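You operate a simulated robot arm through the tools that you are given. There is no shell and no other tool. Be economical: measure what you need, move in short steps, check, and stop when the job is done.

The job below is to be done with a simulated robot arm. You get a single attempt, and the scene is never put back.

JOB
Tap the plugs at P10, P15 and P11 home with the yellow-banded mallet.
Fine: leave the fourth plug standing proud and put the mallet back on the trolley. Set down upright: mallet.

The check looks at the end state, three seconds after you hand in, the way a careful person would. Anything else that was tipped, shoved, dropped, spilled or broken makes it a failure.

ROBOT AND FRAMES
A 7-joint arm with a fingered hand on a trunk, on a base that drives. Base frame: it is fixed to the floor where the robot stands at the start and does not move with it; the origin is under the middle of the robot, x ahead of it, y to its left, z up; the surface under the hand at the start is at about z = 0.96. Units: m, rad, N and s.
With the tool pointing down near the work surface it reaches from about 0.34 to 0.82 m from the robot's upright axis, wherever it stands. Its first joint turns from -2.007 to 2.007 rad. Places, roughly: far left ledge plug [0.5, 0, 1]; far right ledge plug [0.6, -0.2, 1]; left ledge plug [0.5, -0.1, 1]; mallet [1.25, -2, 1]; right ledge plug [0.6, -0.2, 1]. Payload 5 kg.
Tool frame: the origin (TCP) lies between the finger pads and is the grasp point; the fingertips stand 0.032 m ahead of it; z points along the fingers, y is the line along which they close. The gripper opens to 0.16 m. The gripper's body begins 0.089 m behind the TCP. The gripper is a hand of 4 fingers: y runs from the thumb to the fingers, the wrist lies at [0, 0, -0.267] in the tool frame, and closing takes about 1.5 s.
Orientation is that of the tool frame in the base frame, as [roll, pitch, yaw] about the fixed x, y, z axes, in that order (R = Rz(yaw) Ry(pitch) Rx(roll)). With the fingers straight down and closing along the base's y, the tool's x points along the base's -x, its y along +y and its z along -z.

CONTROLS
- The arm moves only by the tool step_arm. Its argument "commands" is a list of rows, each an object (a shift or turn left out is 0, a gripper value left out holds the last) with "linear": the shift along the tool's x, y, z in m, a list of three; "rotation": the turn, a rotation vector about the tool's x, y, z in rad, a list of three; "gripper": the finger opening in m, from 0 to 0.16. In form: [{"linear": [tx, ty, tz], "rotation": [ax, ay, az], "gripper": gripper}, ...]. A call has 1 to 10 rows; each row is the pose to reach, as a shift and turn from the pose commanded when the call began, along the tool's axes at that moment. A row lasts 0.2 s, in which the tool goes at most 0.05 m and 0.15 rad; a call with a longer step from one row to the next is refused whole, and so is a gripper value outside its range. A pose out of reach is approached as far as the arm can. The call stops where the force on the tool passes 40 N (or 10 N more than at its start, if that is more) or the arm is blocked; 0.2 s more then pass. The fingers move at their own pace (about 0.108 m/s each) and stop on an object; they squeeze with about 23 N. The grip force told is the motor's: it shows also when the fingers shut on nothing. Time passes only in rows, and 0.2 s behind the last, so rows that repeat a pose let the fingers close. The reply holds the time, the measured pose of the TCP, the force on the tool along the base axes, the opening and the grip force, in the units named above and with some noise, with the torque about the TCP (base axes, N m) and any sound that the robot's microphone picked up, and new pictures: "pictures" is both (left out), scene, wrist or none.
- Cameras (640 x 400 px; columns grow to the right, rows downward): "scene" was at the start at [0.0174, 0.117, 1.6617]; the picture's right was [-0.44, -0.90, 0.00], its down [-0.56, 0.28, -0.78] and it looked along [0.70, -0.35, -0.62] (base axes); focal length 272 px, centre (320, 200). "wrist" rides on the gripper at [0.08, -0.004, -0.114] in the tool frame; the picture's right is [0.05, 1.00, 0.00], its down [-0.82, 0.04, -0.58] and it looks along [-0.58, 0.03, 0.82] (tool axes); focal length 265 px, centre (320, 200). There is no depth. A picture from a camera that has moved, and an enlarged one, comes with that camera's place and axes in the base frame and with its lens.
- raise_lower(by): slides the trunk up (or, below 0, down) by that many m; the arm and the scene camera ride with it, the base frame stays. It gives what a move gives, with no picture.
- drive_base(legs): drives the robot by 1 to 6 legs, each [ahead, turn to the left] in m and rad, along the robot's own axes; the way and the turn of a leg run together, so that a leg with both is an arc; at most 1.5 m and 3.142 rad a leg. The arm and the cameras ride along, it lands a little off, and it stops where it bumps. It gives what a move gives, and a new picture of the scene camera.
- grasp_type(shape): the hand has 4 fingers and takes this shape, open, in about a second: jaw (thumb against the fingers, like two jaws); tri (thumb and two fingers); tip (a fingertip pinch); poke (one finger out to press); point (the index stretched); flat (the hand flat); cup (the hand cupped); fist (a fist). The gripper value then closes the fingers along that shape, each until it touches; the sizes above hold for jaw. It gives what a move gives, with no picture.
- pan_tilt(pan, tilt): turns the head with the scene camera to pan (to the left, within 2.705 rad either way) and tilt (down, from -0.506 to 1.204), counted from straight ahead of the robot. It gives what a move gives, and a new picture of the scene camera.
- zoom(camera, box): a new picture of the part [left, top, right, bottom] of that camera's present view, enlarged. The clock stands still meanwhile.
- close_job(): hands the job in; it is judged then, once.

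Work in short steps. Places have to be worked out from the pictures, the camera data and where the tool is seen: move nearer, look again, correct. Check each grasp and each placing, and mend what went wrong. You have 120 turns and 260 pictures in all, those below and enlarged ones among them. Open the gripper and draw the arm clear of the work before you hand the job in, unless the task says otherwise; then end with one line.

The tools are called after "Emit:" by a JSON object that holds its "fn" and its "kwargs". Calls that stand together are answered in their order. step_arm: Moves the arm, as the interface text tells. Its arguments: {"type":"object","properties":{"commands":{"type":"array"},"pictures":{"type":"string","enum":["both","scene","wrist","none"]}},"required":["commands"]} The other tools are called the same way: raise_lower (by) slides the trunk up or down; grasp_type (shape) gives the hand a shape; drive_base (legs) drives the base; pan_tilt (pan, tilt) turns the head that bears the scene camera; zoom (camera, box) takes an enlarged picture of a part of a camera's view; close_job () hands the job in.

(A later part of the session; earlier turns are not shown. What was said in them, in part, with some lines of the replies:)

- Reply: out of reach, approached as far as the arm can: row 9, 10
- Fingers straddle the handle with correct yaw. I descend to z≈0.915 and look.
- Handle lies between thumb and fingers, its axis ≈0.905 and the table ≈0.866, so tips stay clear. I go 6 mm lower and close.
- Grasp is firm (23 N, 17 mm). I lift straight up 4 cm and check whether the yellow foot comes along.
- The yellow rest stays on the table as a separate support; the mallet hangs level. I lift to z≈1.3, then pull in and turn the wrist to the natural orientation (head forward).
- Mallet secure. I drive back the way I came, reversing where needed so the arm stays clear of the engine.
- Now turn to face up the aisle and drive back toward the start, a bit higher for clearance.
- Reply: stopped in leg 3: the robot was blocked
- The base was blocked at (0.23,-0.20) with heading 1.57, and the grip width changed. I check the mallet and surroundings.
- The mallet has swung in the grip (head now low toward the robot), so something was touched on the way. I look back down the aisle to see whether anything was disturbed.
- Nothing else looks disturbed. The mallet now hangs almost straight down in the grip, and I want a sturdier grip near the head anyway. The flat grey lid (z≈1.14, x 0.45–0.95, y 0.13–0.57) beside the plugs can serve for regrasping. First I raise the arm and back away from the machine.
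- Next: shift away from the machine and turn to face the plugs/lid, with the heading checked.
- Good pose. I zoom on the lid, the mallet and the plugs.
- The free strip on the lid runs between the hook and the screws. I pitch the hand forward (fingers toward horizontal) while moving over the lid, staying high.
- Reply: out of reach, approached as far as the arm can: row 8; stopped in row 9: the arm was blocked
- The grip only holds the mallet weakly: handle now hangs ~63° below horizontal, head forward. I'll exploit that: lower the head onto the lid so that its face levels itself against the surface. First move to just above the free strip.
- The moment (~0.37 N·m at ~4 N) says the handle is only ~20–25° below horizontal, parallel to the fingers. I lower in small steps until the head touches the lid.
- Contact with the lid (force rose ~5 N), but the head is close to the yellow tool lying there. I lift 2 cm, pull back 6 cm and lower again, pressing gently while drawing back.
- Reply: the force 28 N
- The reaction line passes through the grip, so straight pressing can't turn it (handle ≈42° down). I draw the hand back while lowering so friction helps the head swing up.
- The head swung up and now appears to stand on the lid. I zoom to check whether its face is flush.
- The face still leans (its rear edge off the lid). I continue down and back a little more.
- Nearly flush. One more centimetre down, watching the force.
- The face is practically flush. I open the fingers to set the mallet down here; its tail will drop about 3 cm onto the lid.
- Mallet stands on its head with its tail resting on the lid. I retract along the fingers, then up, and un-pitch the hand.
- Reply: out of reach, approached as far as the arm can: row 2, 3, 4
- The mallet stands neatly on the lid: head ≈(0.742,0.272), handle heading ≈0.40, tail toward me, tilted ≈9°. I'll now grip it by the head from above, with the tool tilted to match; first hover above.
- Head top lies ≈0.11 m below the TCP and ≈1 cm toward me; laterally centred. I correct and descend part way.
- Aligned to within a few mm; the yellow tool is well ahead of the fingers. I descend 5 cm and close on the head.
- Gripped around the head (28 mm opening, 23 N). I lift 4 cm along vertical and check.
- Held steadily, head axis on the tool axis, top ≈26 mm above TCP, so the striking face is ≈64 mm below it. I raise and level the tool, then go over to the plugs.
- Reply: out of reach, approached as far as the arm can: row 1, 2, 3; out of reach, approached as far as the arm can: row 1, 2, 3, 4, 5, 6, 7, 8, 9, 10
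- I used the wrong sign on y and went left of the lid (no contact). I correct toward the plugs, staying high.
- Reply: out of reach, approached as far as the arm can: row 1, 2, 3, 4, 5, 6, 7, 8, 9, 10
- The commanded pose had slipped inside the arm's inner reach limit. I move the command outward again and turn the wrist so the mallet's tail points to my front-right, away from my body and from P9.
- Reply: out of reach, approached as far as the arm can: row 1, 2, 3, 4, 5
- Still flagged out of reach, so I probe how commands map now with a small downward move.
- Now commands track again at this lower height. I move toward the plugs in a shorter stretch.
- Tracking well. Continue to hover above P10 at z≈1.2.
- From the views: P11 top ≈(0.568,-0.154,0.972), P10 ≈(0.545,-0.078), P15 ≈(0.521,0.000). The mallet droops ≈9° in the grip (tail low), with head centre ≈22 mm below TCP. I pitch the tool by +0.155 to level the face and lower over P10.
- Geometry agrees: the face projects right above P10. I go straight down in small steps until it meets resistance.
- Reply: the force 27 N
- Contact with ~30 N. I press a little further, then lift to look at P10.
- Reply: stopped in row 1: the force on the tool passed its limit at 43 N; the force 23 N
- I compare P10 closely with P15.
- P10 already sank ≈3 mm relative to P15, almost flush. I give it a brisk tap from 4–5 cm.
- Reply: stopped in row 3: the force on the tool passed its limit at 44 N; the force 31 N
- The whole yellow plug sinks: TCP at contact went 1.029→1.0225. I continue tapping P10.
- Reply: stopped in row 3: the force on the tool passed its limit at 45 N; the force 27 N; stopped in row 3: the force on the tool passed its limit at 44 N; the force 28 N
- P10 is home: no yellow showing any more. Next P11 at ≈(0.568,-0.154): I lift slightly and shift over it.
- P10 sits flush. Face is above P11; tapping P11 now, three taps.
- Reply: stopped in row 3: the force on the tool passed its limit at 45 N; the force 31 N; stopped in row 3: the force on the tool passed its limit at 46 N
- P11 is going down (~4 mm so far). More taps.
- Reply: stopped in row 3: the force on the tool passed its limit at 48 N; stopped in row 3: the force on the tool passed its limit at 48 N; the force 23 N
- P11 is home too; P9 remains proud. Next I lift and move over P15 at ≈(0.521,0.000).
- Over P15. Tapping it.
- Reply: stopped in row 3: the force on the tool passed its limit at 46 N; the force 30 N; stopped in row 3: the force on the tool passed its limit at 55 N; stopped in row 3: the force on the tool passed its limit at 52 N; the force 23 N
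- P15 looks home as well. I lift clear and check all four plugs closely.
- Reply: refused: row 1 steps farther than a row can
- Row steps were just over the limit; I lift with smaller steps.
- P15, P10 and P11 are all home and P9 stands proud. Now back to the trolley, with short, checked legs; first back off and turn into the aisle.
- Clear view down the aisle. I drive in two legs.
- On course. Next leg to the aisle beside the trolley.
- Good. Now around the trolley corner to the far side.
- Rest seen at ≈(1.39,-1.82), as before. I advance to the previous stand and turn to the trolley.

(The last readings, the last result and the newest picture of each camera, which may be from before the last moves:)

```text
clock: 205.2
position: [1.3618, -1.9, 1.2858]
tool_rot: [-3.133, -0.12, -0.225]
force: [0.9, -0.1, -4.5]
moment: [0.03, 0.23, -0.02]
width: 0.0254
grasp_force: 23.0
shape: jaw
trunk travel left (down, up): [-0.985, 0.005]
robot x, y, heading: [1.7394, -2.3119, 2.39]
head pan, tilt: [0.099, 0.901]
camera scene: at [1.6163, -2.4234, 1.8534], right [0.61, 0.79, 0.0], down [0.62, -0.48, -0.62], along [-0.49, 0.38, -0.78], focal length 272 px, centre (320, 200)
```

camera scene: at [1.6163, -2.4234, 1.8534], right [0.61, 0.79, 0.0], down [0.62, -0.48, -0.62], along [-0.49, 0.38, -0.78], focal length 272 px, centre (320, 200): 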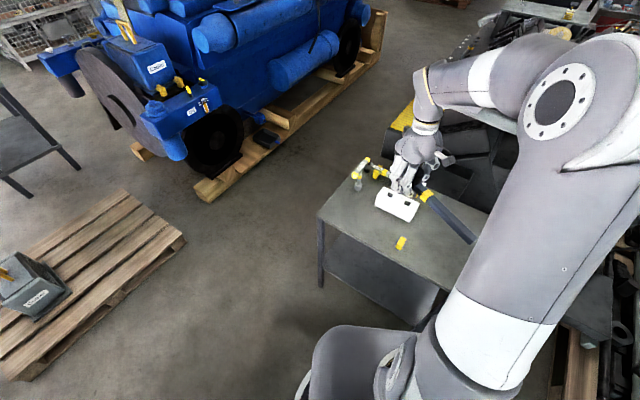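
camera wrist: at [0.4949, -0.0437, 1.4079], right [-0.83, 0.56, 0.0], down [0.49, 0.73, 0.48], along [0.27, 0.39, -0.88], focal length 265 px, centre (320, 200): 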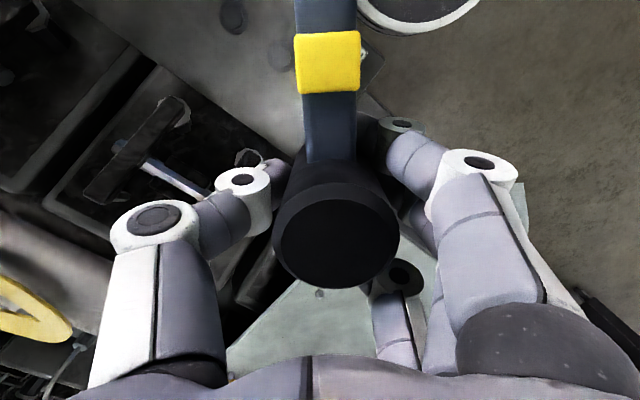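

I swing the mallet to the original direction (tail heading ≈0.335) above its old spot, rotating about the vertical so the head stays level.

Emit:
{"fn": "step_arm", "kwargs": {"commands": [{"linear": [-0.034, 0.0064, -0.0041], "rotation": [0.0134, 0, -0.111]}, {"linear": [-0.068, 0.0128, -0.0083], "rotation": [0.0268, 0, -0.222]}, {"linear": [-0.103, 0.0192, -0.0124], "rotation": [0.0402, 0, -0.334]}, {"linear": [-0.137, 0.0256, -0.0166], "rotation": [0.0536, 0, -0.445]}, {"linear": [-0.171, 0.032, -0.0207], "rotation": [0.067, 0, -0.556]}]}}

```text
clock: 206.4
position: [1.1849, -1.895, 1.283]
tool_rot: [-3.135, -0.127, 0.337]
force: [-0.3, 0.0, -4.1]
moment: [-0.06, 0.13, 0.01]
width: 0.0253
grasp_force: 23.4
shape: jaw
trunk travel left (down, up): [-0.985, 0.005]
robot x, y, heading: [1.7392, -2.3158, 2.386]
head pan, tilt: [0.099, 0.901]
camera scene: at [1.6133, -2.4236, 1.8532], right [0.61, 0.79, 0.0], down [0.62, -0.48, -0.62], along [-0.49, 0.38, -0.78], focal length 272 px, centre (320, 200)
camera wrist: at [1.2453, -1.8703, 1.4044], right [0.38, -0.92, 0.0], down [-0.82, -0.34, 0.47], along [-0.43, -0.18, -0.88], focal length 265 px, centre (320, 200)
```

scene: 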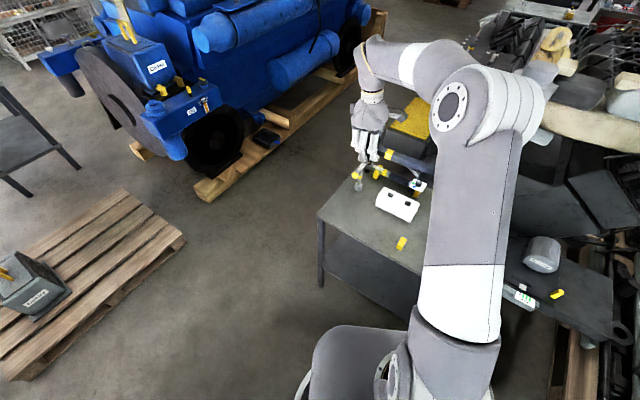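
wrist: 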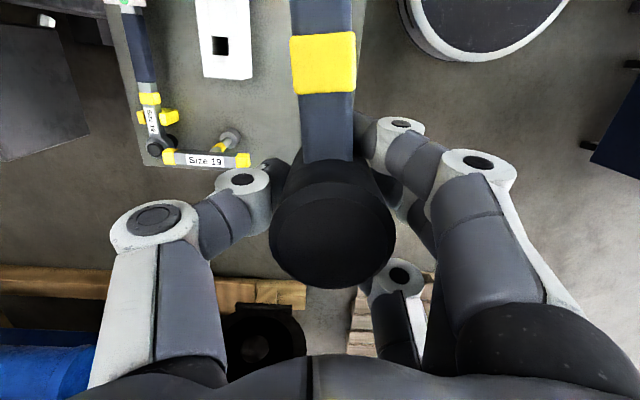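

The band is at (1.245,-1.872), matching its original (1.243,-1.873). I zoom to check level before lowering.

Emit:
{"fn": "zoom", "kwargs": {"camera": "scene", "box": [320, 90, 480, 260]}}

```text
2.35 times, centred on (400, 175) of scene
camera zoom: at [1.6133, -2.4236, 1.8532], right [0.61, 0.79, 0.0], down [0.62, -0.48, -0.62], along [-0.49, 0.38, -0.78], focal length 640 px, centre (132, 259)
```

zoom: 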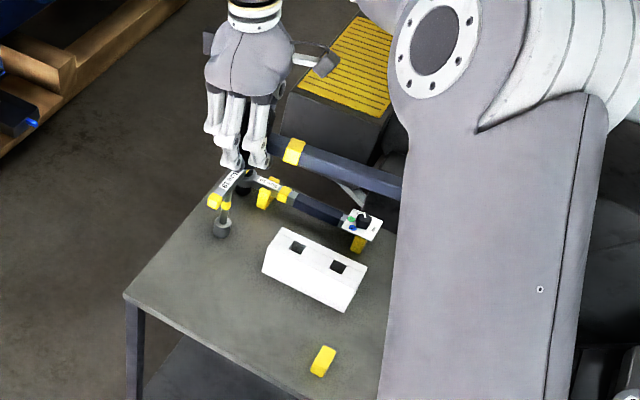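

Essentially level (tail ≈4° high), wrench end ≈0.10 m from the thumb. I trim pitch slightly and descend to z≈0.95.

Emit:
{"fn": "step_arm", "kwargs": {"commands": [{"linear": [-0.0061, 0, 0.0476], "rotation": [0, -0.02, 0]}, {"linear": [-0.0122, 0, 0.0952], "rotation": [0, -0.04, 0]}, {"linear": [-0.0183, 0, 0.1428], "rotation": [0, -0.04, 0]}, {"linear": [-0.0244, 0, 0.1904], "rotation": [0, -0.04, 0]}, {"linear": [-0.0305, 0, 0.238], "rotation": [0, -0.04, 0]}, {"linear": [-0.0366, 0, 0.2856], "rotation": [0, -0.04, 0]}, {"linear": [-0.0419, 0, 0.327], "rotation": [0, -0.04, 0]}]}}

Emit:
{"fn": "zoom", "kwargs": {"camera": "scene", "box": [320, 130, 480, 260]}}

```text
clock: 208.0
position: [1.1831, -1.8932, 0.9536]
tool_rot: [-3.134, -0.086, 0.337]
force: [0.3, 0.3, -3.8]
moment: [-0.07, 0.12, 0.02]
width: 0.0256
grasp_force: 23.0
shape: jaw
trunk travel left (down, up): [-0.985, 0.005]
robot x, y, heading: [1.7384, -2.3123, 2.387]
head pan, tilt: [0.099, 0.901]
camera scene: at [1.6149, -2.4229, 1.8534], right [0.61, 0.79, 0.0], down [0.62, -0.48, -0.62], along [-0.49, 0.38, -0.78], focal length 272 px, centre (320, 200)
camera wrist: at [1.2499, -1.868, 1.0732], right [0.38, -0.93, 0.0], down [-0.8, -0.33, 0.51], along [-0.47, -0.19, -0.86], focal length 265 px, centre (320, 200)
```

scene: 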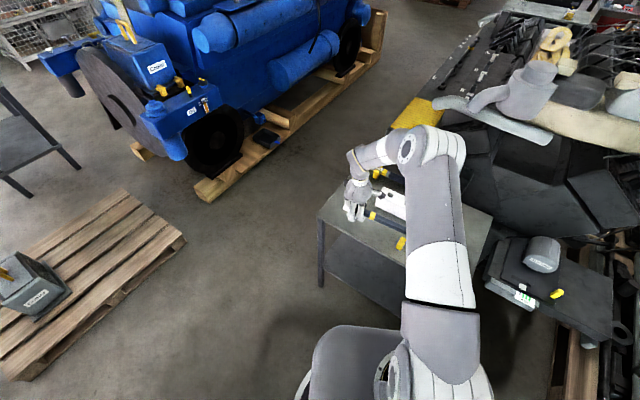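
wrist: 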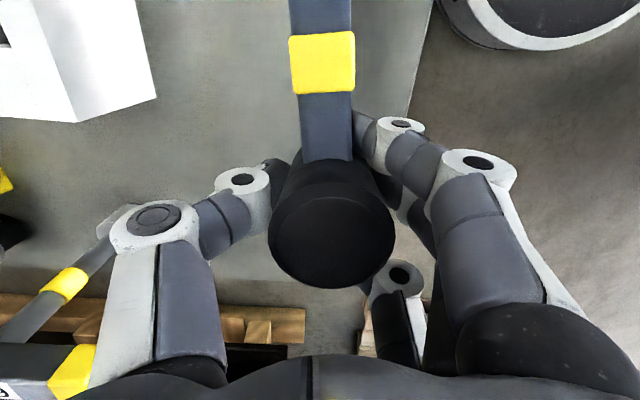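

```text
3.08 times, centred on (400, 195) of scene
camera zoom: at [1.6149, -2.4229, 1.8534], right [0.61, 0.79, 0.0], down [0.62, -0.48, -0.62], along [-0.49, 0.38, -0.78], focal length 836 px, centre (74, 215)
```

zoom: 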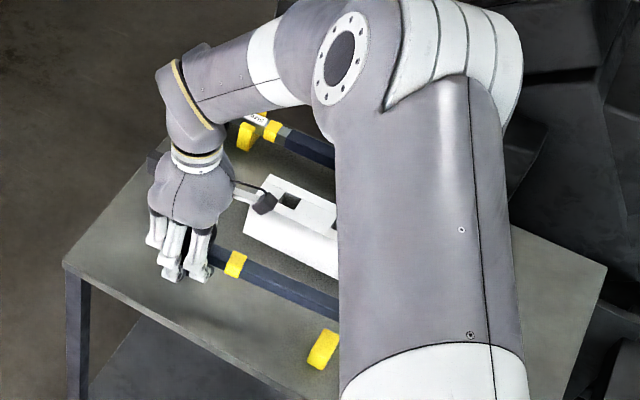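

Aligned with the rest. I lower the last centimetres in small steps, shifting 5 mm toward the tail for margin.

Emit:
{"fn": "step_arm", "kwargs": {"commands": [{"linear": [0.004, 0, 0.012]}, {"linear": [0.003, 0, 0.022]}, {"linear": [0.0025, 0, 0.028]}, {"linear": [0.002, 0, 0.033]}], "pictures": "none"}}

Emit:
{"fn": "zoom", "kwargs": {"camera": "scene", "box": [320, 160, 440, 260]}}

```text
clock: 209.0
position: [1.1882, -1.8925, 0.9215]
tool_rot: [-3.134, -0.084, 0.339]
force: [0.3, -0.2, -4.6]
moment: [-0.02, 0.21, 0.04]
width: 0.0252
grasp_force: 23.0
shape: jaw
trunk travel left (down, up): [-0.985, 0.005]
robot x, y, heading: [1.7392, -2.3093, 2.384]
head pan, tilt: [0.099, 0.901]
```

```text
4.00 times, centred on (380, 210) of scene
camera zoom: at [1.6159, -2.4236, 1.8534], right [0.61, 0.79, 0.0], down [0.62, -0.48, -0.62], along [-0.49, 0.38, -0.78], focal length 1087 px, centre (80, 160)
```

zoom: 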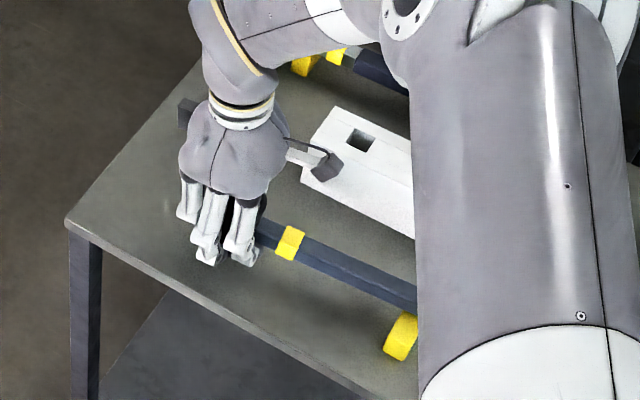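

Not yet in contact. I go down in 4 mm steps.

Emit:
{"fn": "step_arm", "kwargs": {"commands": [{"linear": [-0.0003, 0, 0.004]}, {"linear": [-0.0007, 0, 0.008]}, {"linear": [-0.001, 0, 0.011]}], "pictures": "wrist"}}

Emit:
{"fn": "zoom", "kwargs": {"camera": "scene", "box": [320, 160, 440, 260]}}

```text
clock: 209.8
position: [1.1885, -1.8899, 0.9112]
tool_rot: [-3.135, -0.085, 0.336]
force: [-0.1, -0.5, -3.6]
moment: [0.01, 0.04, -0.04]
width: 0.0254
grasp_force: 22.9
shape: jaw
trunk travel left (down, up): [-0.985, 0.005]
robot x, y, heading: [1.737, -2.3151, 2.39]
head pan, tilt: [0.099, 0.901]
camera wrist: at [1.2546, -1.8639, 1.031], right [0.38, -0.93, 0.0], down [-0.8, -0.33, 0.51], along [-0.47, -0.19, -0.86], focal length 265 px, centre (320, 200)
```

wrist: 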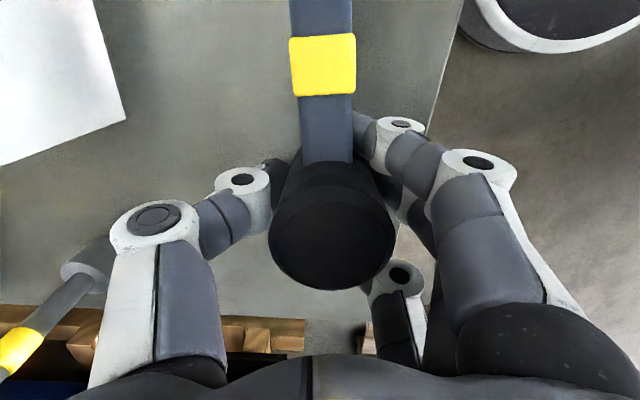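

```text
4.00 times, centred on (380, 210) of scene
camera zoom: at [1.6159, -2.4235, 1.8534], right [0.61, 0.79, 0.0], down [0.62, -0.48, -0.62], along [-0.49, 0.38, -0.78], focal length 1087 px, centre (80, 160)
```

zoom: 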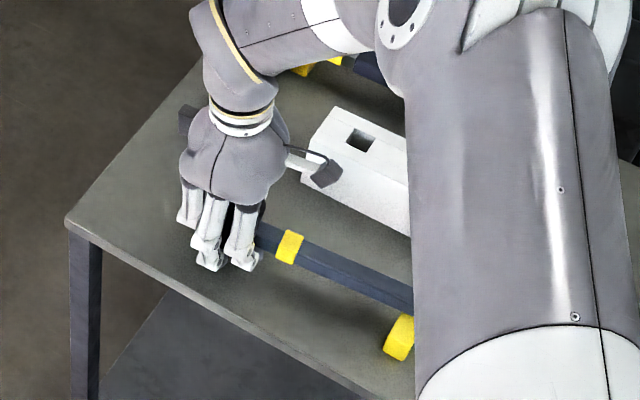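

The moment dropped, so the tail seems to touch the rest; continue down gently.

Emit:
{"fn": "step_arm", "kwargs": {"commands": [{"linear": [-0.0003, 0, 0.003]}, {"linear": [-0.0005, 0, 0.006]}], "pictures": "none"}}

```text
clock: 210.4
position: [1.1885, -1.8916, 0.9068]
tool_rot: [-3.134, -0.087, 0.336]
force: [-0.1, 0.7, -2.8]
moment: [0.08, -0.03, 0.01]
width: 0.0254
grasp_force: 23.0
shape: jaw
trunk travel left (down, up): [-0.985, 0.005]
robot x, y, heading: [1.7381, -2.3165, 2.387]
head pan, tilt: [0.099, 0.901]
```

Tail is now carrying load. A few more millimetres until the head's face bears on the table.

Emit:
{"fn": "step_arm", "kwargs": {"commands": [{"linear": [-0.0003, 0, 0.003]}, {"linear": [-0.0005, 0, 0.006]}], "pictures": "none"}}

Emit:
{"fn": "step_arm", "kwargs": {"commands": [{"linear": [-0.0003, 0, 0.003]}], "pictures": "wrist"}}

Emit:
{"fn": "zoom", "kwargs": {"camera": "scene", "box": [320, 160, 440, 260]}}

```text
clock: 211.0
position: [1.1882, -1.8895, 0.8992]
tool_rot: [-3.134, -0.085, 0.338]
force: [1.2, 0.5, -2.1]
moment: [0.1, -0.18, -0.02]
width: 0.0254
grasp_force: 22.7
shape: jaw
trunk travel left (down, up): [-0.985, 0.005]
robot x, y, heading: [1.7402, -2.3082, 2.393]
head pan, tilt: [0.099, 0.901]
```

```text
clock: 211.4
position: [1.1879, -1.8901, 0.8972]
tool_rot: [-3.135, -0.084, 0.338]
force: [-0.3, -1.8, -0.4]
moment: [0.08, -0.18, -0.01]
width: 0.0254
grasp_force: 23.3
shape: jaw
trunk travel left (down, up): [-0.985, 0.005]
robot x, y, heading: [1.7411, -2.3129, 2.39]
head pan, tilt: [0.099, 0.901]
camera wrist: at [1.2547, -1.8644, 1.0172], right [0.38, -0.92, 0.0], down [-0.8, -0.33, 0.51], along [-0.47, -0.19, -0.86], focal length 265 px, centre (320, 200)
```

wrist: 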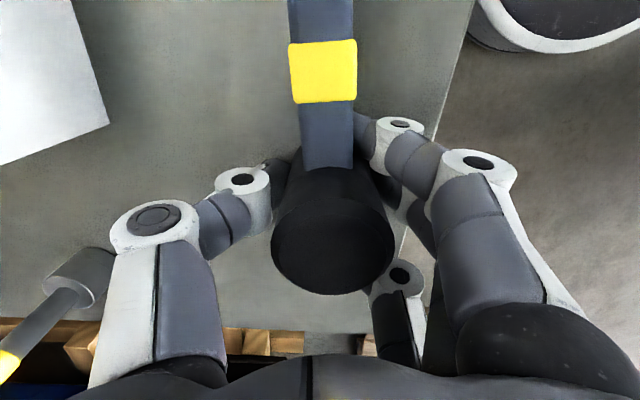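

```text
4.00 times, centred on (380, 210) of scene
camera zoom: at [1.6164, -2.4242, 1.8534], right [0.61, 0.79, 0.0], down [0.62, -0.48, -0.62], along [-0.49, 0.38, -0.78], focal length 1087 px, centre (80, 160)
```

zoom: 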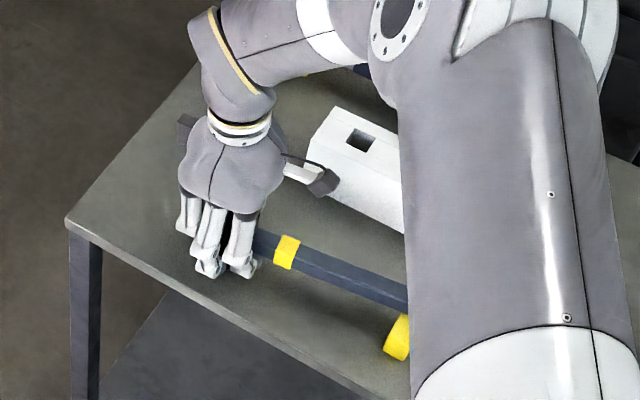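

Band height (≈0.905) matches the original; check final contact with 3 mm more.

Emit:
{"fn": "step_arm", "kwargs": {"commands": [{"linear": [-0.0001, 0, 0.0015]}, {"linear": [-0.0003, 0, 0.003]}], "pictures": "none"}}

```text
clock: 212.0
position: [1.1891, -1.89, 0.8962]
tool_rot: [-3.131, -0.084, 0.337]
force: [2.6, -2.1, 17.9]
moment: [-0.02, -0.25, 0.03]
width: 0.0259
grasp_force: 22.6
shape: jaw
trunk travel left (down, up): [-0.985, 0.005]
robot x, y, heading: [1.7385, -2.3139, 2.386]
head pan, tilt: [0.099, 0.901]
```

Firm contact (≈20 N). I relax 2 mm and open the fingers.

Emit:
{"fn": "step_arm", "kwargs": {"commands": [{"linear": [0.0001, 0, -0.002]}, {"linear": [0.0001, 0, -0.002], "gripper": 0.035}, {"linear": [0.0001, 0, -0.002], "gripper": 0.05}, {"linear": [0.0001, 0, -0.002], "gripper": 0.075}, {"linear": [0.0001, 0, -0.002], "gripper": 0.075}], "pictures": "wrist"}}

Emit:
{"fn": "zoom", "kwargs": {"camera": "scene", "box": [320, 160, 440, 260]}}

```text
clock: 213.2
position: [1.1886, -1.8909, 0.8964]
tool_rot: [-3.135, -0.086, 0.337]
force: [-0.2, 1.5, 6.0]
moment: [-0.28, 0.1, -0.05]
width: 0.0727
grasp_force: 0.1
shape: jaw
trunk travel left (down, up): [-0.985, 0.005]
robot x, y, heading: [1.7403, -2.3136, 2.387]
head pan, tilt: [0.099, 0.901]
camera wrist: at [1.2547, -1.8642, 1.0145], right [0.38, -0.93, 0.0], down [-0.8, -0.33, 0.51], along [-0.47, -0.19, -0.86], focal length 265 px, centre (320, 200)
```

wrist: 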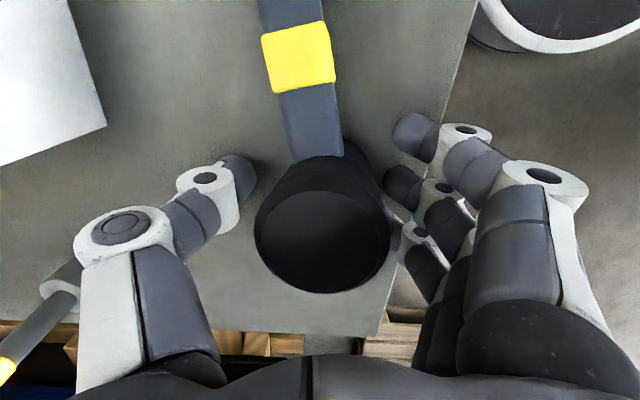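

```text
4.00 times, centred on (380, 210) of scene
camera zoom: at [1.6169, -2.424, 1.8534], right [0.61, 0.79, 0.0], down [0.62, -0.48, -0.62], along [-0.49, 0.38, -0.78], focal length 1087 px, centre (80, 160)
```

zoom: 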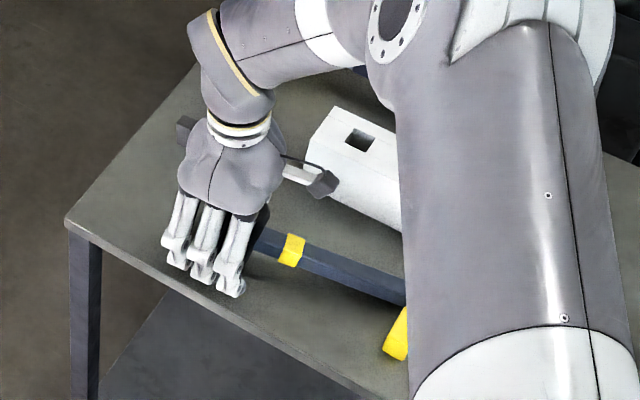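

The mallet turned a few degrees on release and one finger still touches the head. I open a bit wider, then rise.

Emit:
{"fn": "step_arm", "kwargs": {"commands": [{"linear": [0, 0, -0.001], "gripper": 0.09}, {"linear": [0, 0, -0.002], "gripper": 0.1}, {"linear": [0, 0, -0.003], "gripper": 0.1}], "pictures": "wrist"}}

```text
clock: 214.0
position: [1.1871, -1.8912, 0.8984]
tool_rot: [-3.136, -0.085, 0.338]
force: [0.6, -1.0, 0.7]
moment: [0.02, 0.01, -0.02]
width: 0.0994
grasp_force: 0.1
shape: jaw
trunk travel left (down, up): [-0.985, 0.005]
robot x, y, heading: [1.7337, -2.3144, 2.389]
head pan, tilt: [0.099, 0.901]
camera wrist: at [1.2544, -1.865, 1.0172], right [0.38, -0.92, 0.0], down [-0.8, -0.33, 0.51], along [-0.47, -0.19, -0.86], focal length 265 px, centre (320, 200)
```

wrist: 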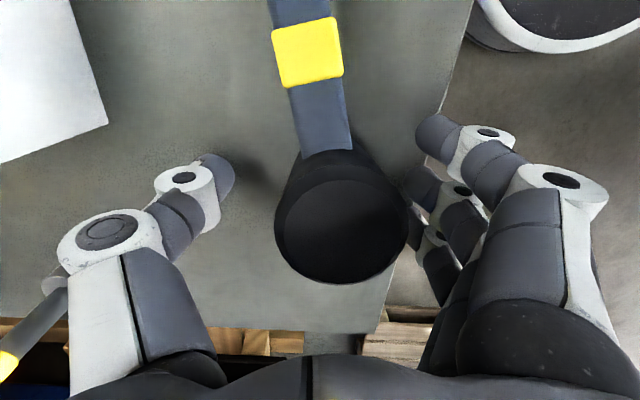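

The head was drawn ~1 cm toward the fingers but stands. I shift the hand 1.5 cm toward the finger side to free it and rise.

Emit:
{"fn": "step_arm", "kwargs": {"commands": [{"linear": [0, 0.008, -0.002]}, {"linear": [0, 0.015, -0.006]}], "pictures": "wrist"}}

```text
clock: 214.6
position: [1.1913, -1.9052, 0.9038]
tool_rot: [-3.135, -0.085, 0.335]
force: [1.2, -0.1, -0.8]
moment: [0.02, 0.0, 0.01]
width: 0.0996
grasp_force: 0.0
shape: jaw
trunk travel left (down, up): [-0.985, 0.005]
robot x, y, heading: [1.7368, -2.3121, 2.386]
head pan, tilt: [0.099, 0.901]
camera wrist: at [1.2587, -1.8796, 1.0233], right [0.38, -0.93, 0.0], down [-0.8, -0.33, 0.51], along [-0.47, -0.19, -0.86], focal length 265 px, centre (320, 200)
```

wrist: 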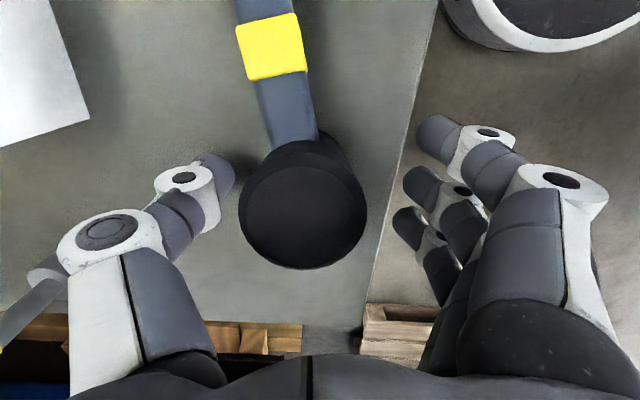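

Head is free on both sides. I rise straight up and look at the mallet.

Emit:
{"fn": "step_arm", "kwargs": {"commands": [{"linear": [0.0034, 0, -0.04]}, {"linear": [0.0076, 0, -0.09]}, {"linear": [0.0118, 0, -0.139]}, {"linear": [0.016, 0, -0.188]}, {"linear": [0.02, 0, -0.237]}]}}

Emit:
{"fn": "zoom", "kwargs": {"camera": "scene", "box": [320, 160, 440, 260]}}

Emit:
{"fn": "zoom", "kwargs": {"camera": "wrist", "box": [160, 0, 480, 200]}}

```text
refused: row 2 steps farther than a row can; nothing moved
```

```text
4.00 times, centred on (380, 210) of scene
camera zoom: at [1.6164, -2.424, 1.8534], right [0.61, 0.79, 0.0], down [0.62, -0.48, -0.62], along [-0.49, 0.38, -0.78], focal length 1087 px, centre (80, 160)
```

zoom: 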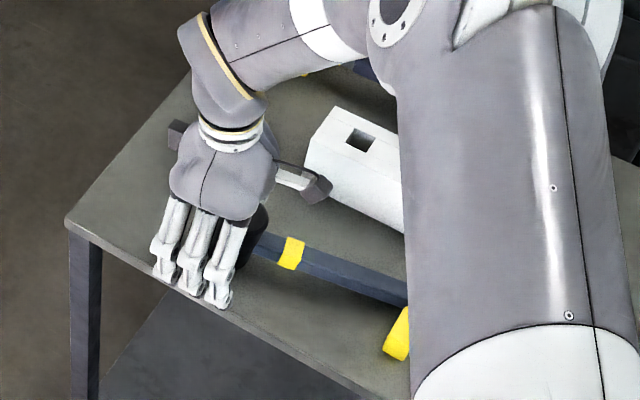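

```text
2.00 times, centred on (320, 100) of wrist
camera zoom: at [1.2587, -1.8796, 1.0233], right [0.38, -0.93, 0.0], down [-0.8, -0.33, 0.51], along [-0.47, -0.19, -0.86], focal length 531 px, centre (320, 400)
```

zoom: 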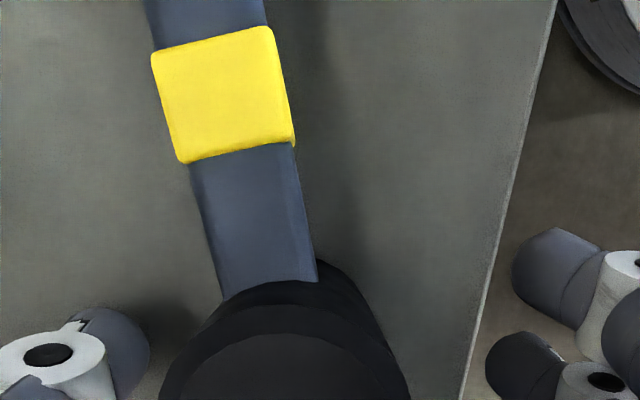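

Smaller row steps for the rise.

Emit:
{"fn": "step_arm", "kwargs": {"commands": [{"linear": [0.0034, 0, -0.04]}, {"linear": [0.0073, 0, -0.085]}, {"linear": [0.011, 0, -0.13]}, {"linear": [0.0149, 0, -0.175]}, {"linear": [0.0187, 0, -0.22]}, {"linear": [0.0225, 0, -0.265]}]}}

Emit:
{"fn": "zoom", "kwargs": {"camera": "scene", "box": [320, 140, 480, 260]}}

```text
clock: 216.0
position: [1.1892, -1.9076, 1.1715]
tool_rot: [-3.135, -0.085, 0.339]
force: [-0.3, -0.5, -0.2]
moment: [0.02, -0.03, 0.0]
width: 0.0996
grasp_force: 0.1
shape: jaw
trunk travel left (down, up): [-0.985, 0.005]
robot x, y, heading: [1.741, -2.3138, 2.387]
head pan, tilt: [0.099, 0.901]
camera scene: at [1.6169, -2.4248, 1.8533], right [0.61, 0.79, 0.0], down [0.62, -0.48, -0.62], along [-0.49, 0.38, -0.78], focal length 272 px, centre (320, 200)
camera wrist: at [1.2551, -1.8817, 1.2903], right [0.38, -0.92, 0.0], down [-0.8, -0.33, 0.51], along [-0.47, -0.19, -0.86], focal length 265 px, centre (320, 200)
```

scene: 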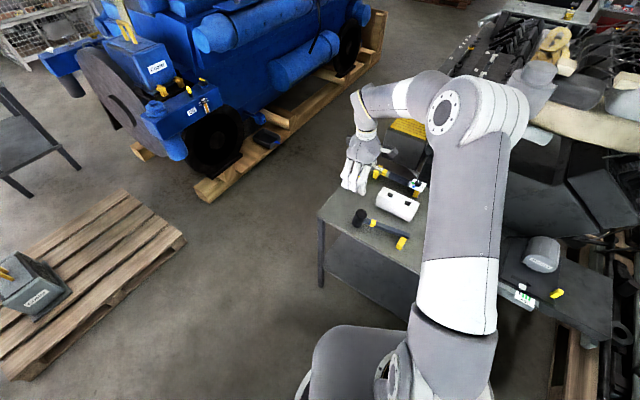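
wrist: 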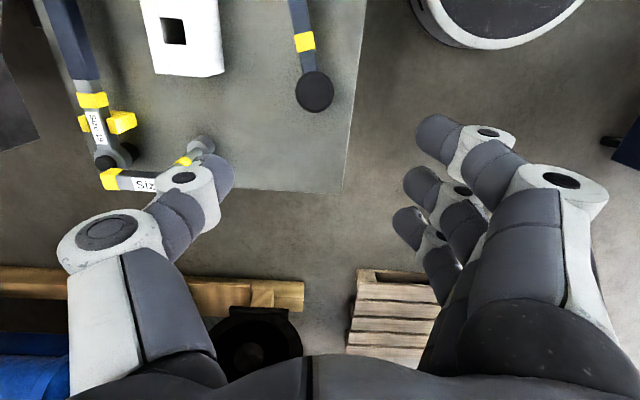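

```text
3.33 times, centred on (400, 200) of scene
camera zoom: at [1.6169, -2.4248, 1.8533], right [0.61, 0.79, 0.0], down [0.62, -0.48, -0.62], along [-0.49, 0.38, -0.78], focal length 906 px, centre (53, 200)
```

zoom: 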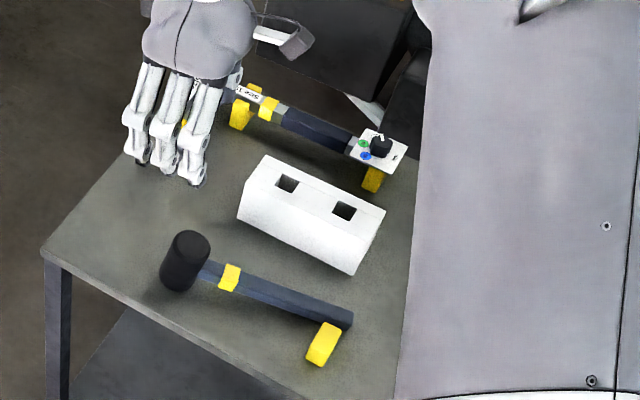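

The mallet is down with its tail at the rest. I zoom in closely to judge uprightness and whether the tail really lies on the rest.

Emit:
{"fn": "zoom", "kwargs": {"camera": "scene", "box": [345, 195, 425, 255]}}

Emit:
{"fn": "zoom", "kwargs": {"camera": "wrist", "box": [240, 0, 400, 120]}}

```text
6.67 times, centred on (385, 225) of scene
camera zoom: at [1.6169, -2.4248, 1.8533], right [0.61, 0.79, 0.0], down [0.62, -0.48, -0.62], along [-0.49, 0.38, -0.78], focal length 1812 px, centre (-113, 33)
```

zoom: 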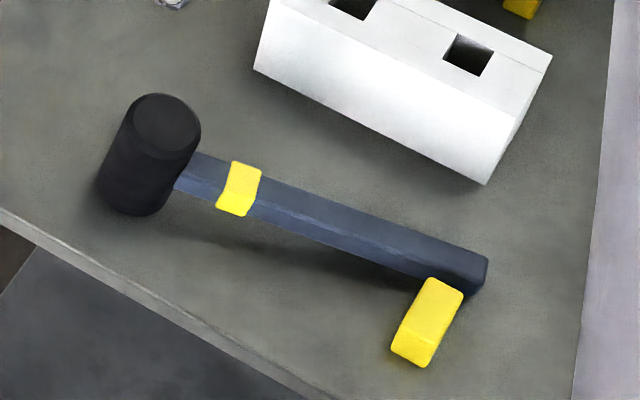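

```text
3.33 times, centred on (320, 60) of wrist
camera zoom: at [1.2551, -1.8817, 1.2903], right [0.38, -0.92, 0.0], down [-0.8, -0.33, 0.51], along [-0.47, -0.19, -0.86], focal length 885 px, centre (320, 667)
```

zoom: 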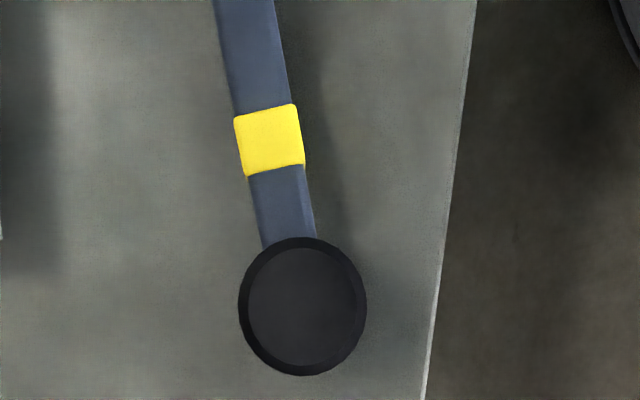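

The tail slid off the rest onto the table: handle heading is now ≈0.65 and the head leans ≈9° tailward. I need to regrip the handle and re-lay it. I move above the handle near the band with matching tilt.

Emit:
{"fn": "step_arm", "kwargs": {"commands": [{"linear": [0.03, -0.01, 0.02], "rotation": [0, -0.08, -0.05], "gripper": 0.08}, {"linear": [0.06, -0.02, 0.05], "rotation": [0, -0.16, -0.1]}, {"linear": [0.09, -0.03, 0.085], "rotation": [0, -0.24, -0.16]}, {"linear": [0.105, -0.035, 0.12], "rotation": [0, -0.24, -0.16]}]}}

```text
clock: 217.0
position: [1.2883, -1.8352, 1.059]
tool_rot: [-3.127, 0.155, 0.502]
force: [0.1, 0.0, 0.1]
moment: [0.0, -0.05, 0.05]
width: 0.0807
grasp_force: 0.0
shape: jaw
trunk travel left (down, up): [-0.985, 0.005]
robot x, y, heading: [1.7381, -2.3122, 2.394]
head pan, tilt: [0.099, 0.901]
camera scene: at [1.6145, -2.4235, 1.8534], right [0.61, 0.8, 0.0], down [0.62, -0.48, -0.62], along [-0.49, 0.38, -0.78], focal length 272 px, centre (320, 200)
camera wrist: at [1.3731, -1.7869, 1.1592], right [0.52, -0.85, -0.02], down [-0.6, -0.39, 0.7], along [-0.6, -0.35, -0.72], focal length 265 px, centre (320, 200)
```

scene: 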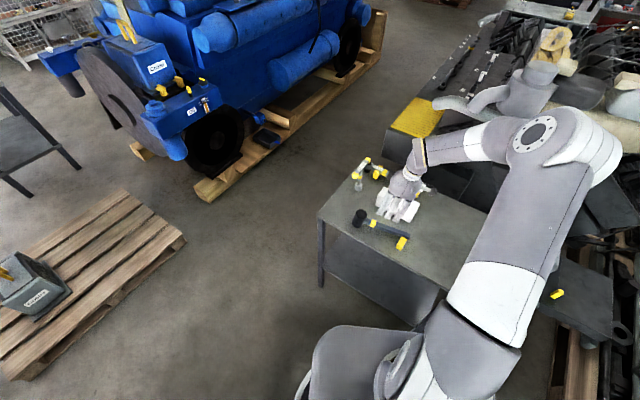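
wrist: 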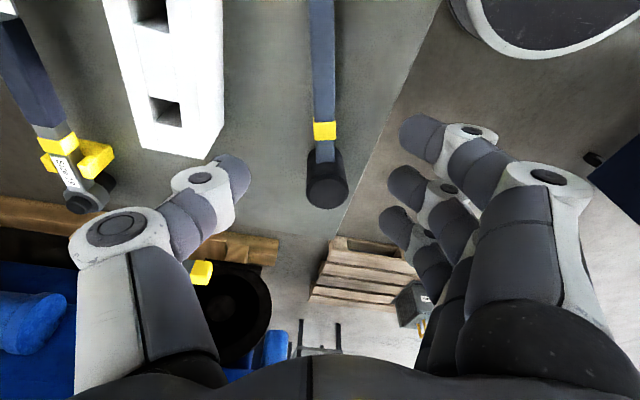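

The handle actually lies at heading ≈0.5, centred between the fingers. I shift 2.5 cm toward the tail and descend most of the way.

Emit:
{"fn": "step_arm", "kwargs": {"commands": [{"linear": [0.012, 0.003, 0.035]}, {"linear": [0.025, 0.005, 0.07]}, {"linear": [0.025, 0.005, 0.1]}, {"linear": [0.025, 0.005, 0.125]}], "pictures": "wrist"}}

Emit:
{"fn": "zoom", "kwargs": {"camera": "scene", "box": [345, 180, 425, 260]}}

```text
clock: 218.0
position: [1.2991, -1.8364, 0.9334]
tool_rot: [-3.13, 0.153, 0.5]
force: [0.6, 0.1, 0.1]
moment: [-0.02, 0.02, -0.01]
width: 0.0807
grasp_force: 0.1
shape: jaw
trunk travel left (down, up): [-0.985, 0.005]
robot x, y, heading: [1.7415, -2.3154, 2.386]
head pan, tilt: [0.099, 0.901]
camera wrist: at [1.3835, -1.7883, 1.0319], right [0.52, -0.85, -0.02], down [-0.61, -0.39, 0.69], along [-0.6, -0.35, -0.72], focal length 265 px, centre (320, 200)
```

wrist: 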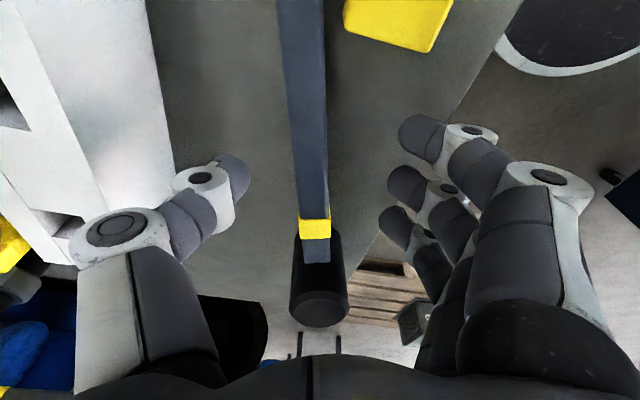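

```text
5.00 times, centred on (385, 220) of scene
camera zoom: at [1.6162, -2.4233, 1.8535], right [0.61, 0.79, 0.0], down [0.62, -0.48, -0.62], along [-0.49, 0.38, -0.78], focal length 1359 px, centre (-5, 100)
```

zoom: 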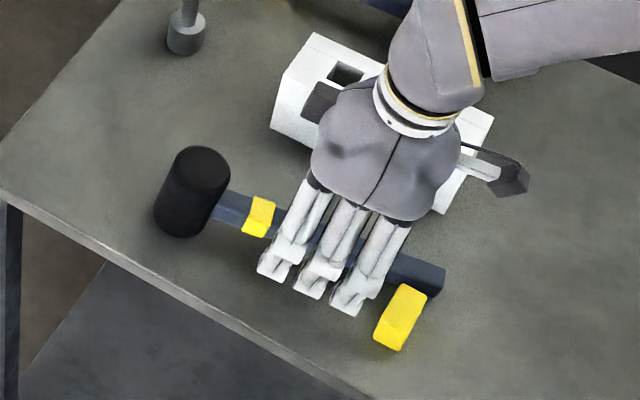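

Good. Descend 2.8 cm and close on the handle.

Emit:
{"fn": "step_arm", "kwargs": {"commands": [{"linear": [0, 0, 0.012]}, {"linear": [0, 0, 0.022]}, {"linear": [0, 0, 0.028]}, {"linear": [0, 0, 0.028], "gripper": 0.03}, {"linear": [0, 0, 0.028], "gripper": 0.0}, {"linear": [0, 0, 0.028]}, {"linear": [0, 0, 0.028]}, {"linear": [0, 0, 0.028]}], "pictures": "wrist"}}

```text
clock: 219.8
position: [1.2944, -1.8381, 0.9054]
tool_rot: [-3.129, 0.153, 0.497]
force: [-0.1, -0.1, 0.1]
moment: [-0.02, -0.01, 0.04]
width: 0.0173
grasp_force: 22.6
shape: jaw
trunk travel left (down, up): [-0.985, 0.005]
robot x, y, heading: [1.7389, -2.3136, 2.389]
head pan, tilt: [0.099, 0.901]
camera wrist: at [1.3786, -1.7904, 1.0039], right [0.52, -0.85, -0.02], down [-0.61, -0.39, 0.7], along [-0.6, -0.35, -0.72], focal length 265 px, centre (320, 200)
```

wrist: 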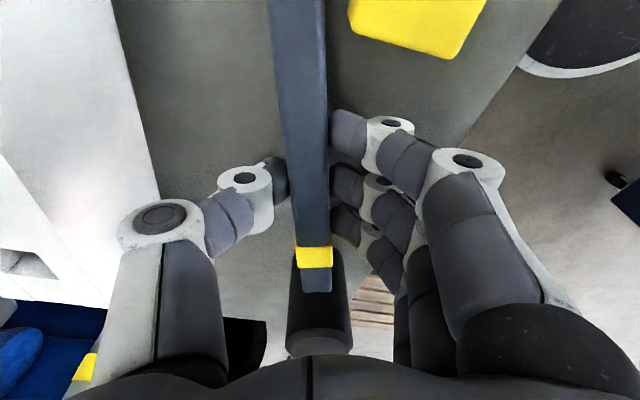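

Firm grip on the handle (17 mm, three fingers). I lift ~4.5 cm, level the tool and swing the tail back over the rest (handle heading ≈0.34).

Emit:
{"fn": "step_arm", "kwargs": {"commands": [{"linear": [-0.003, 0, -0.02]}, {"linear": [-0.0068, 0, -0.0445]}, {"linear": [-0.0127, 0.005, -0.0437], "rotation": [0.006, 0.051, 0.072]}, {"linear": [-0.0186, 0.0095, -0.0428], "rotation": [0.0113, 0.102, 0.144]}, {"linear": [-0.0245, 0.014, -0.042], "rotation": [0.017, 0.153, 0.2165]}], "pictures": "wrist"}}

Emit:
{"fn": "zoom", "kwargs": {"camera": "scene", "box": [345, 170, 435, 260]}}

```text
clock: 221.0
position: [1.2846, -1.8608, 0.9522]
tool_rot: [-3.127, 0.001, 0.279]
force: [-0.1, -0.4, -4.4]
moment: [0.08, -0.25, -0.03]
width: 0.0172
grasp_force: 22.9
shape: jaw
trunk travel left (down, up): [-0.985, 0.005]
robot x, y, heading: [1.7352, -2.3114, 2.39]
head pan, tilt: [0.099, 0.901]
camera wrist: at [1.3615, -1.8354, 1.0637], right [0.33, -0.95, -0.01], down [-0.77, -0.27, 0.58], along [-0.55, -0.18, -0.82], focal length 265 px, centre (320, 200)
```

wrist: 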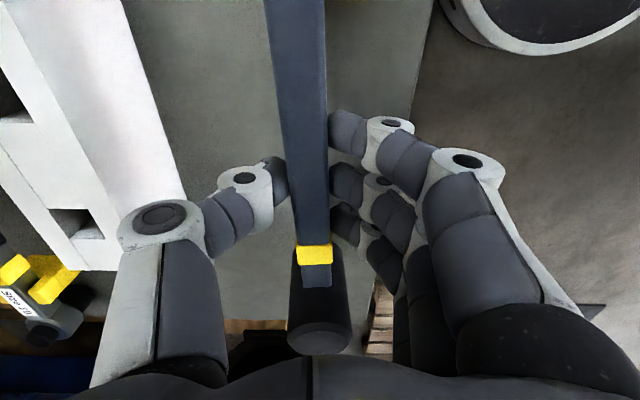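

```text
4.44 times, centred on (390, 215) of scene
camera zoom: at [1.6146, -2.4245, 1.8532], right [0.61, 0.79, 0.0], down [0.62, -0.48, -0.62], along [-0.49, 0.38, -0.78], focal length 1208 px, centre (9, 133)
```

zoom: 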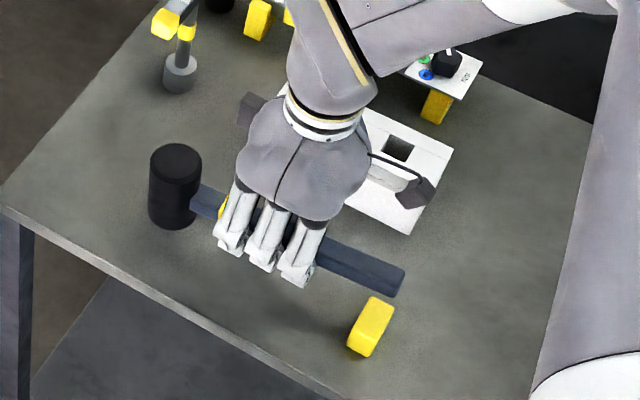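

Head is upright and the tail hangs right over the rest. I shift 1 cm tailward for overlap and lower gently.

Emit:
{"fn": "step_arm", "kwargs": {"commands": [{"linear": [0.006, 0.002, 0.006]}, {"linear": [0.0112, 0.0032, 0.014]}, {"linear": [0.0112, 0.0032, 0.02]}, {"linear": [0.0112, 0.0032, 0.025]}], "pictures": "none"}}

Emit:
{"fn": "zoom", "kwargs": {"camera": "scene", "box": [345, 180, 425, 260]}}

```text
clock: 222.0
position: [1.2959, -1.8584, 0.9242]
tool_rot: [-3.13, 0.005, 0.281]
force: [-0.2, 0.2, -4.1]
moment: [0.04, -0.21, 0.01]
width: 0.0166
grasp_force: 22.8
shape: jaw
trunk travel left (down, up): [-0.985, 0.005]
robot x, y, heading: [1.7409, -2.3125, 2.391]
head pan, tilt: [0.099, 0.901]
```

```text
5.00 times, centred on (385, 220) of scene
camera zoom: at [1.6163, -2.4232, 1.8534], right [0.61, 0.79, 0.0], down [0.62, -0.48, -0.62], along [-0.49, 0.38, -0.78], focal length 1359 px, centre (-5, 100)
```

zoom: 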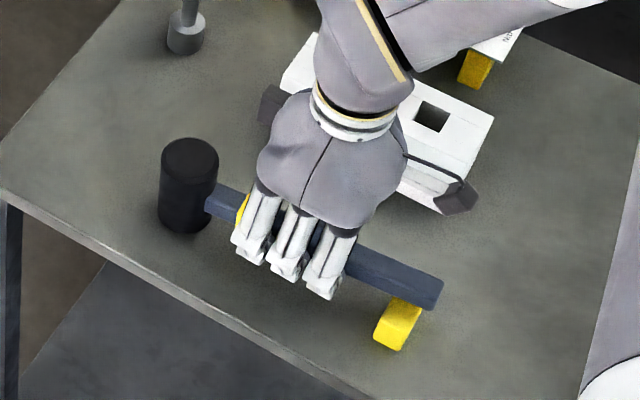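

The tail is now above the rest just as originally. Lowering in 3 mm steps to contact.

Emit:
{"fn": "step_arm", "kwargs": {"commands": [{"linear": [0, 0, 0.003]}, {"linear": [0, 0, 0.006]}, {"linear": [0, 0, 0.009]}], "pictures": "none"}}

```text
clock: 222.8
position: [1.296, -1.8575, 0.918]
tool_rot: [-3.127, 0.006, 0.281]
force: [3.2, 1.8, 11.0]
moment: [-0.07, -0.05, 0.01]
width: 0.0172
grasp_force: 23.2
shape: jaw
trunk travel left (down, up): [-0.985, 0.005]
robot x, y, heading: [1.7389, -2.3136, 2.389]
head pan, tilt: [0.099, 0.901]
```

Both ends bear (15 N, little moment). I relax slightly and open slowly.

Emit:
{"fn": "step_arm", "kwargs": {"commands": [{"linear": [0, 0, -0.0015]}, {"linear": [0, 0, -0.0015], "gripper": 0.024}, {"linear": [0, 0, -0.0015], "gripper": 0.032}, {"linear": [0, 0, -0.0015], "gripper": 0.045}, {"linear": [0, 0, -0.0015], "gripper": 0.06}, {"linear": [0, 0, -0.0015], "gripper": 0.075}, {"linear": [0, 0, -0.0015], "gripper": 0.075}], "pictures": "wrist"}}

Emit:
{"fn": "zoom", "kwargs": {"camera": "scene", "box": [345, 180, 425, 260]}}

```text
clock: 224.4
position: [1.2952, -1.8574, 0.9178]
tool_rot: [-3.129, 0.003, 0.281]
force: [-0.4, -0.1, -0.2]
moment: [0.0, 0.03, 0.01]
width: 0.0744
grasp_force: 0.1
shape: jaw
trunk travel left (down, up): [-0.985, 0.005]
robot x, y, heading: [1.7399, -2.3174, 2.39]
head pan, tilt: [0.099, 0.901]
camera wrist: at [1.3727, -1.8342, 1.0302], right [0.33, -0.95, -0.01], down [-0.77, -0.27, 0.58], along [-0.55, -0.18, -0.81], focal length 265 px, centre (320, 200)
```

wrist: 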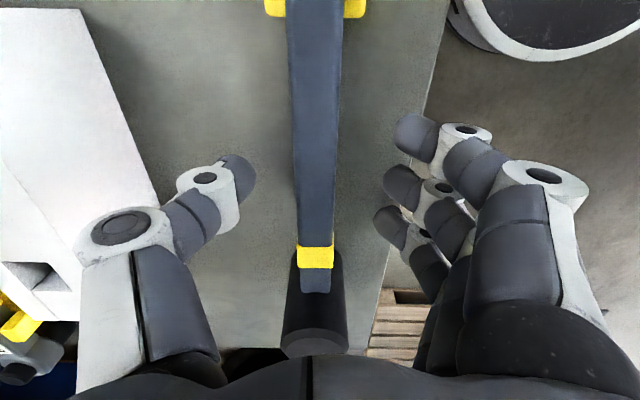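

```text
5.00 times, centred on (385, 220) of scene
camera zoom: at [1.6164, -2.4238, 1.8534], right [0.61, 0.79, 0.0], down [0.62, -0.48, -0.62], along [-0.49, 0.38, -0.78], focal length 1359 px, centre (-5, 100)
```

zoom: 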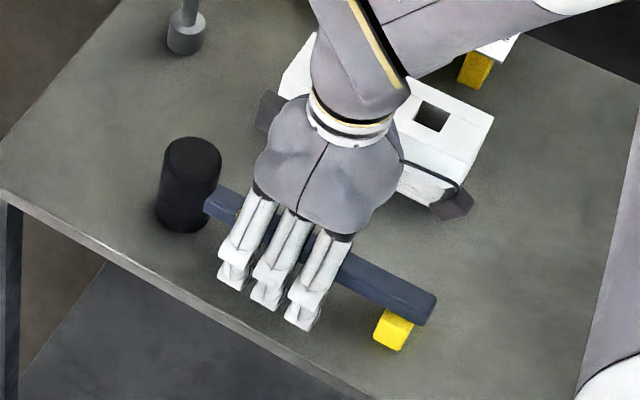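

The mallet stands on its head with the tail centred on the rest. I raise the hand straight up and away.

Emit:
{"fn": "step_arm", "kwargs": {"commands": [{"linear": [0, 0, -0.03]}, {"linear": [0, 0, -0.07]}, {"linear": [0, 0, -0.115]}, {"linear": [0, 0, -0.16]}, {"linear": [0, 0, -0.205]}, {"linear": [0, 0, -0.25]}, {"linear": [0, 0, -0.295]}]}}

Emit:
{"fn": "zoom", "kwargs": {"camera": "scene", "box": [335, 180, 425, 260]}}

```text
clock: 226.0
position: [1.2946, -1.8649, 1.2143]
tool_rot: [-3.129, 0.005, 0.282]
force: [0.5, 0.3, 1.3]
moment: [0.04, -0.01, -0.04]
width: 0.0742
grasp_force: 0.1
shape: jaw
trunk travel left (down, up): [-0.985, 0.005]
robot x, y, heading: [1.7392, -2.3123, 2.384]
head pan, tilt: [0.099, 0.901]
camera scene: at [1.6171, -2.425, 1.8533], right [0.61, 0.79, 0.0], down [0.62, -0.48, -0.62], along [-0.49, 0.38, -0.78], focal length 272 px, centre (320, 200)
camera wrist: at [1.3726, -1.8406, 1.326], right [0.33, -0.94, -0.01], down [-0.77, -0.27, 0.58], along [-0.55, -0.18, -0.81], focal length 265 px, centre (320, 200)
```

scene: 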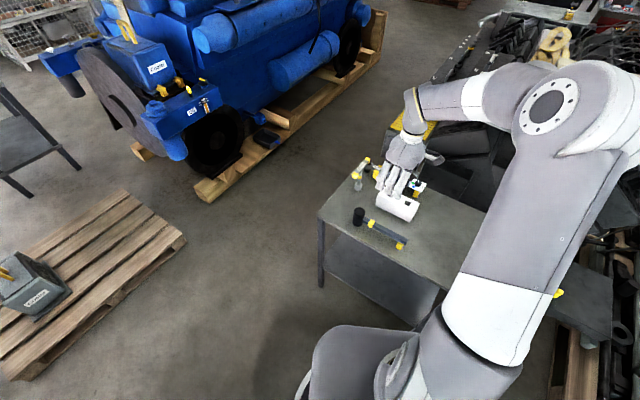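
wrist: 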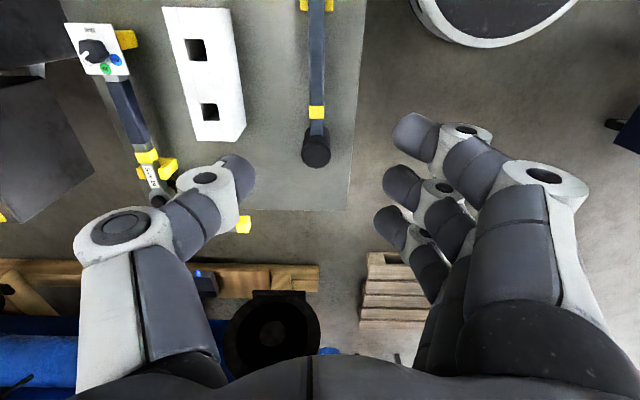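

```text
5.00 times, centred on (380, 220) of scene
camera zoom: at [1.6171, -2.425, 1.8533], right [0.61, 0.79, 0.0], down [0.62, -0.48, -0.62], along [-0.49, 0.38, -0.78], focal length 1359 px, centre (20, 100)
```

zoom: 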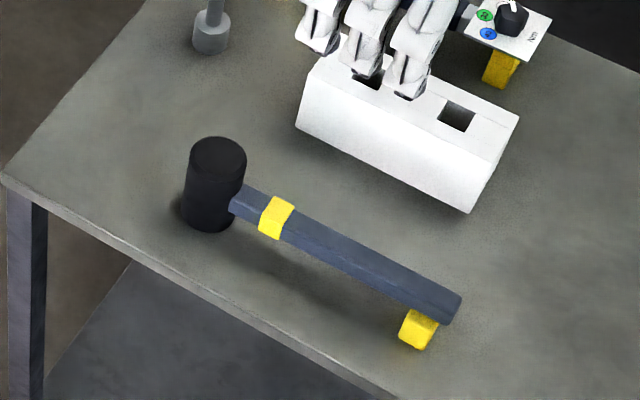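

Mallet upright, tail on its rest, everything else in place. I open the hand fully, back the robot slightly so the arm is clear, then hand in.

Emit:
{"fn": "step_arm", "kwargs": {"commands": [{"linear": [0, 0, -0.03], "gripper": 0.16}, {"linear": [0, 0, -0.06]}, {"linear": [0, 0, -0.06]}], "pictures": "none"}}

Emit:
{"fn": "drive_base", "kwargs": {"legs": [[-0.2, 0]]}}

```text
clock: 226.8
position: [1.2966, -1.8642, 1.2717]
tool_rot: [-3.129, 0.002, 0.281]
force: [-0.6, 0.2, 0.5]
moment: [0.03, 0.01, 0.0]
width: 0.1598
grasp_force: 0.1
shape: jaw
trunk travel left (down, up): [-0.985, 0.005]
robot x, y, heading: [1.7357, -2.3147, 2.387]
head pan, tilt: [0.099, 0.901]
```

```text
clock: 228.4
position: [1.4468, -2.002, 1.2721]
tool_rot: [-3.129, 0.006, 0.276]
force: [0.3, 0.4, 0.3]
moment: [0.0, 0.03, 0.0]
width: 0.1599
grasp_force: 0.0
shape: jaw
trunk travel left (down, up): [-0.985, 0.005]
robot x, y, heading: [1.8869, -2.452, 2.384]
head pan, tilt: [0.099, 0.901]
camera scene: at [1.7652, -2.5634, 1.8534], right [0.61, 0.79, 0.0], down [0.62, -0.48, -0.62], along [-0.49, 0.38, -0.78], focal length 272 px, centre (320, 200)
```

scene: 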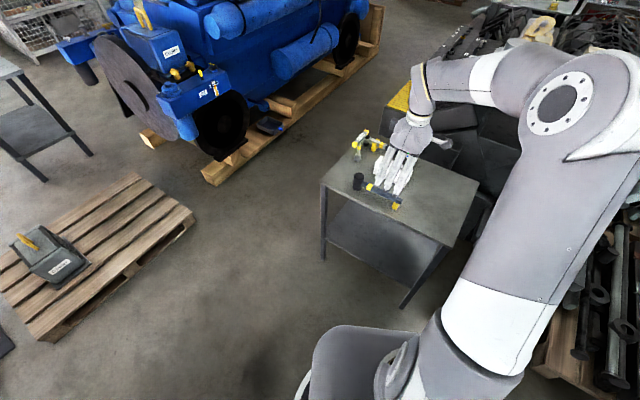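

All done and clear; handing in.

Emit:
{"fn": "close_job", "kwargs": {}}

```text
The job is handed in.
```

The plugs at P15, P10 and P11 are tapped home. P9 is still standing proud. The mallet is back on the trolley, upright on its head with its handle on the yellow rest.
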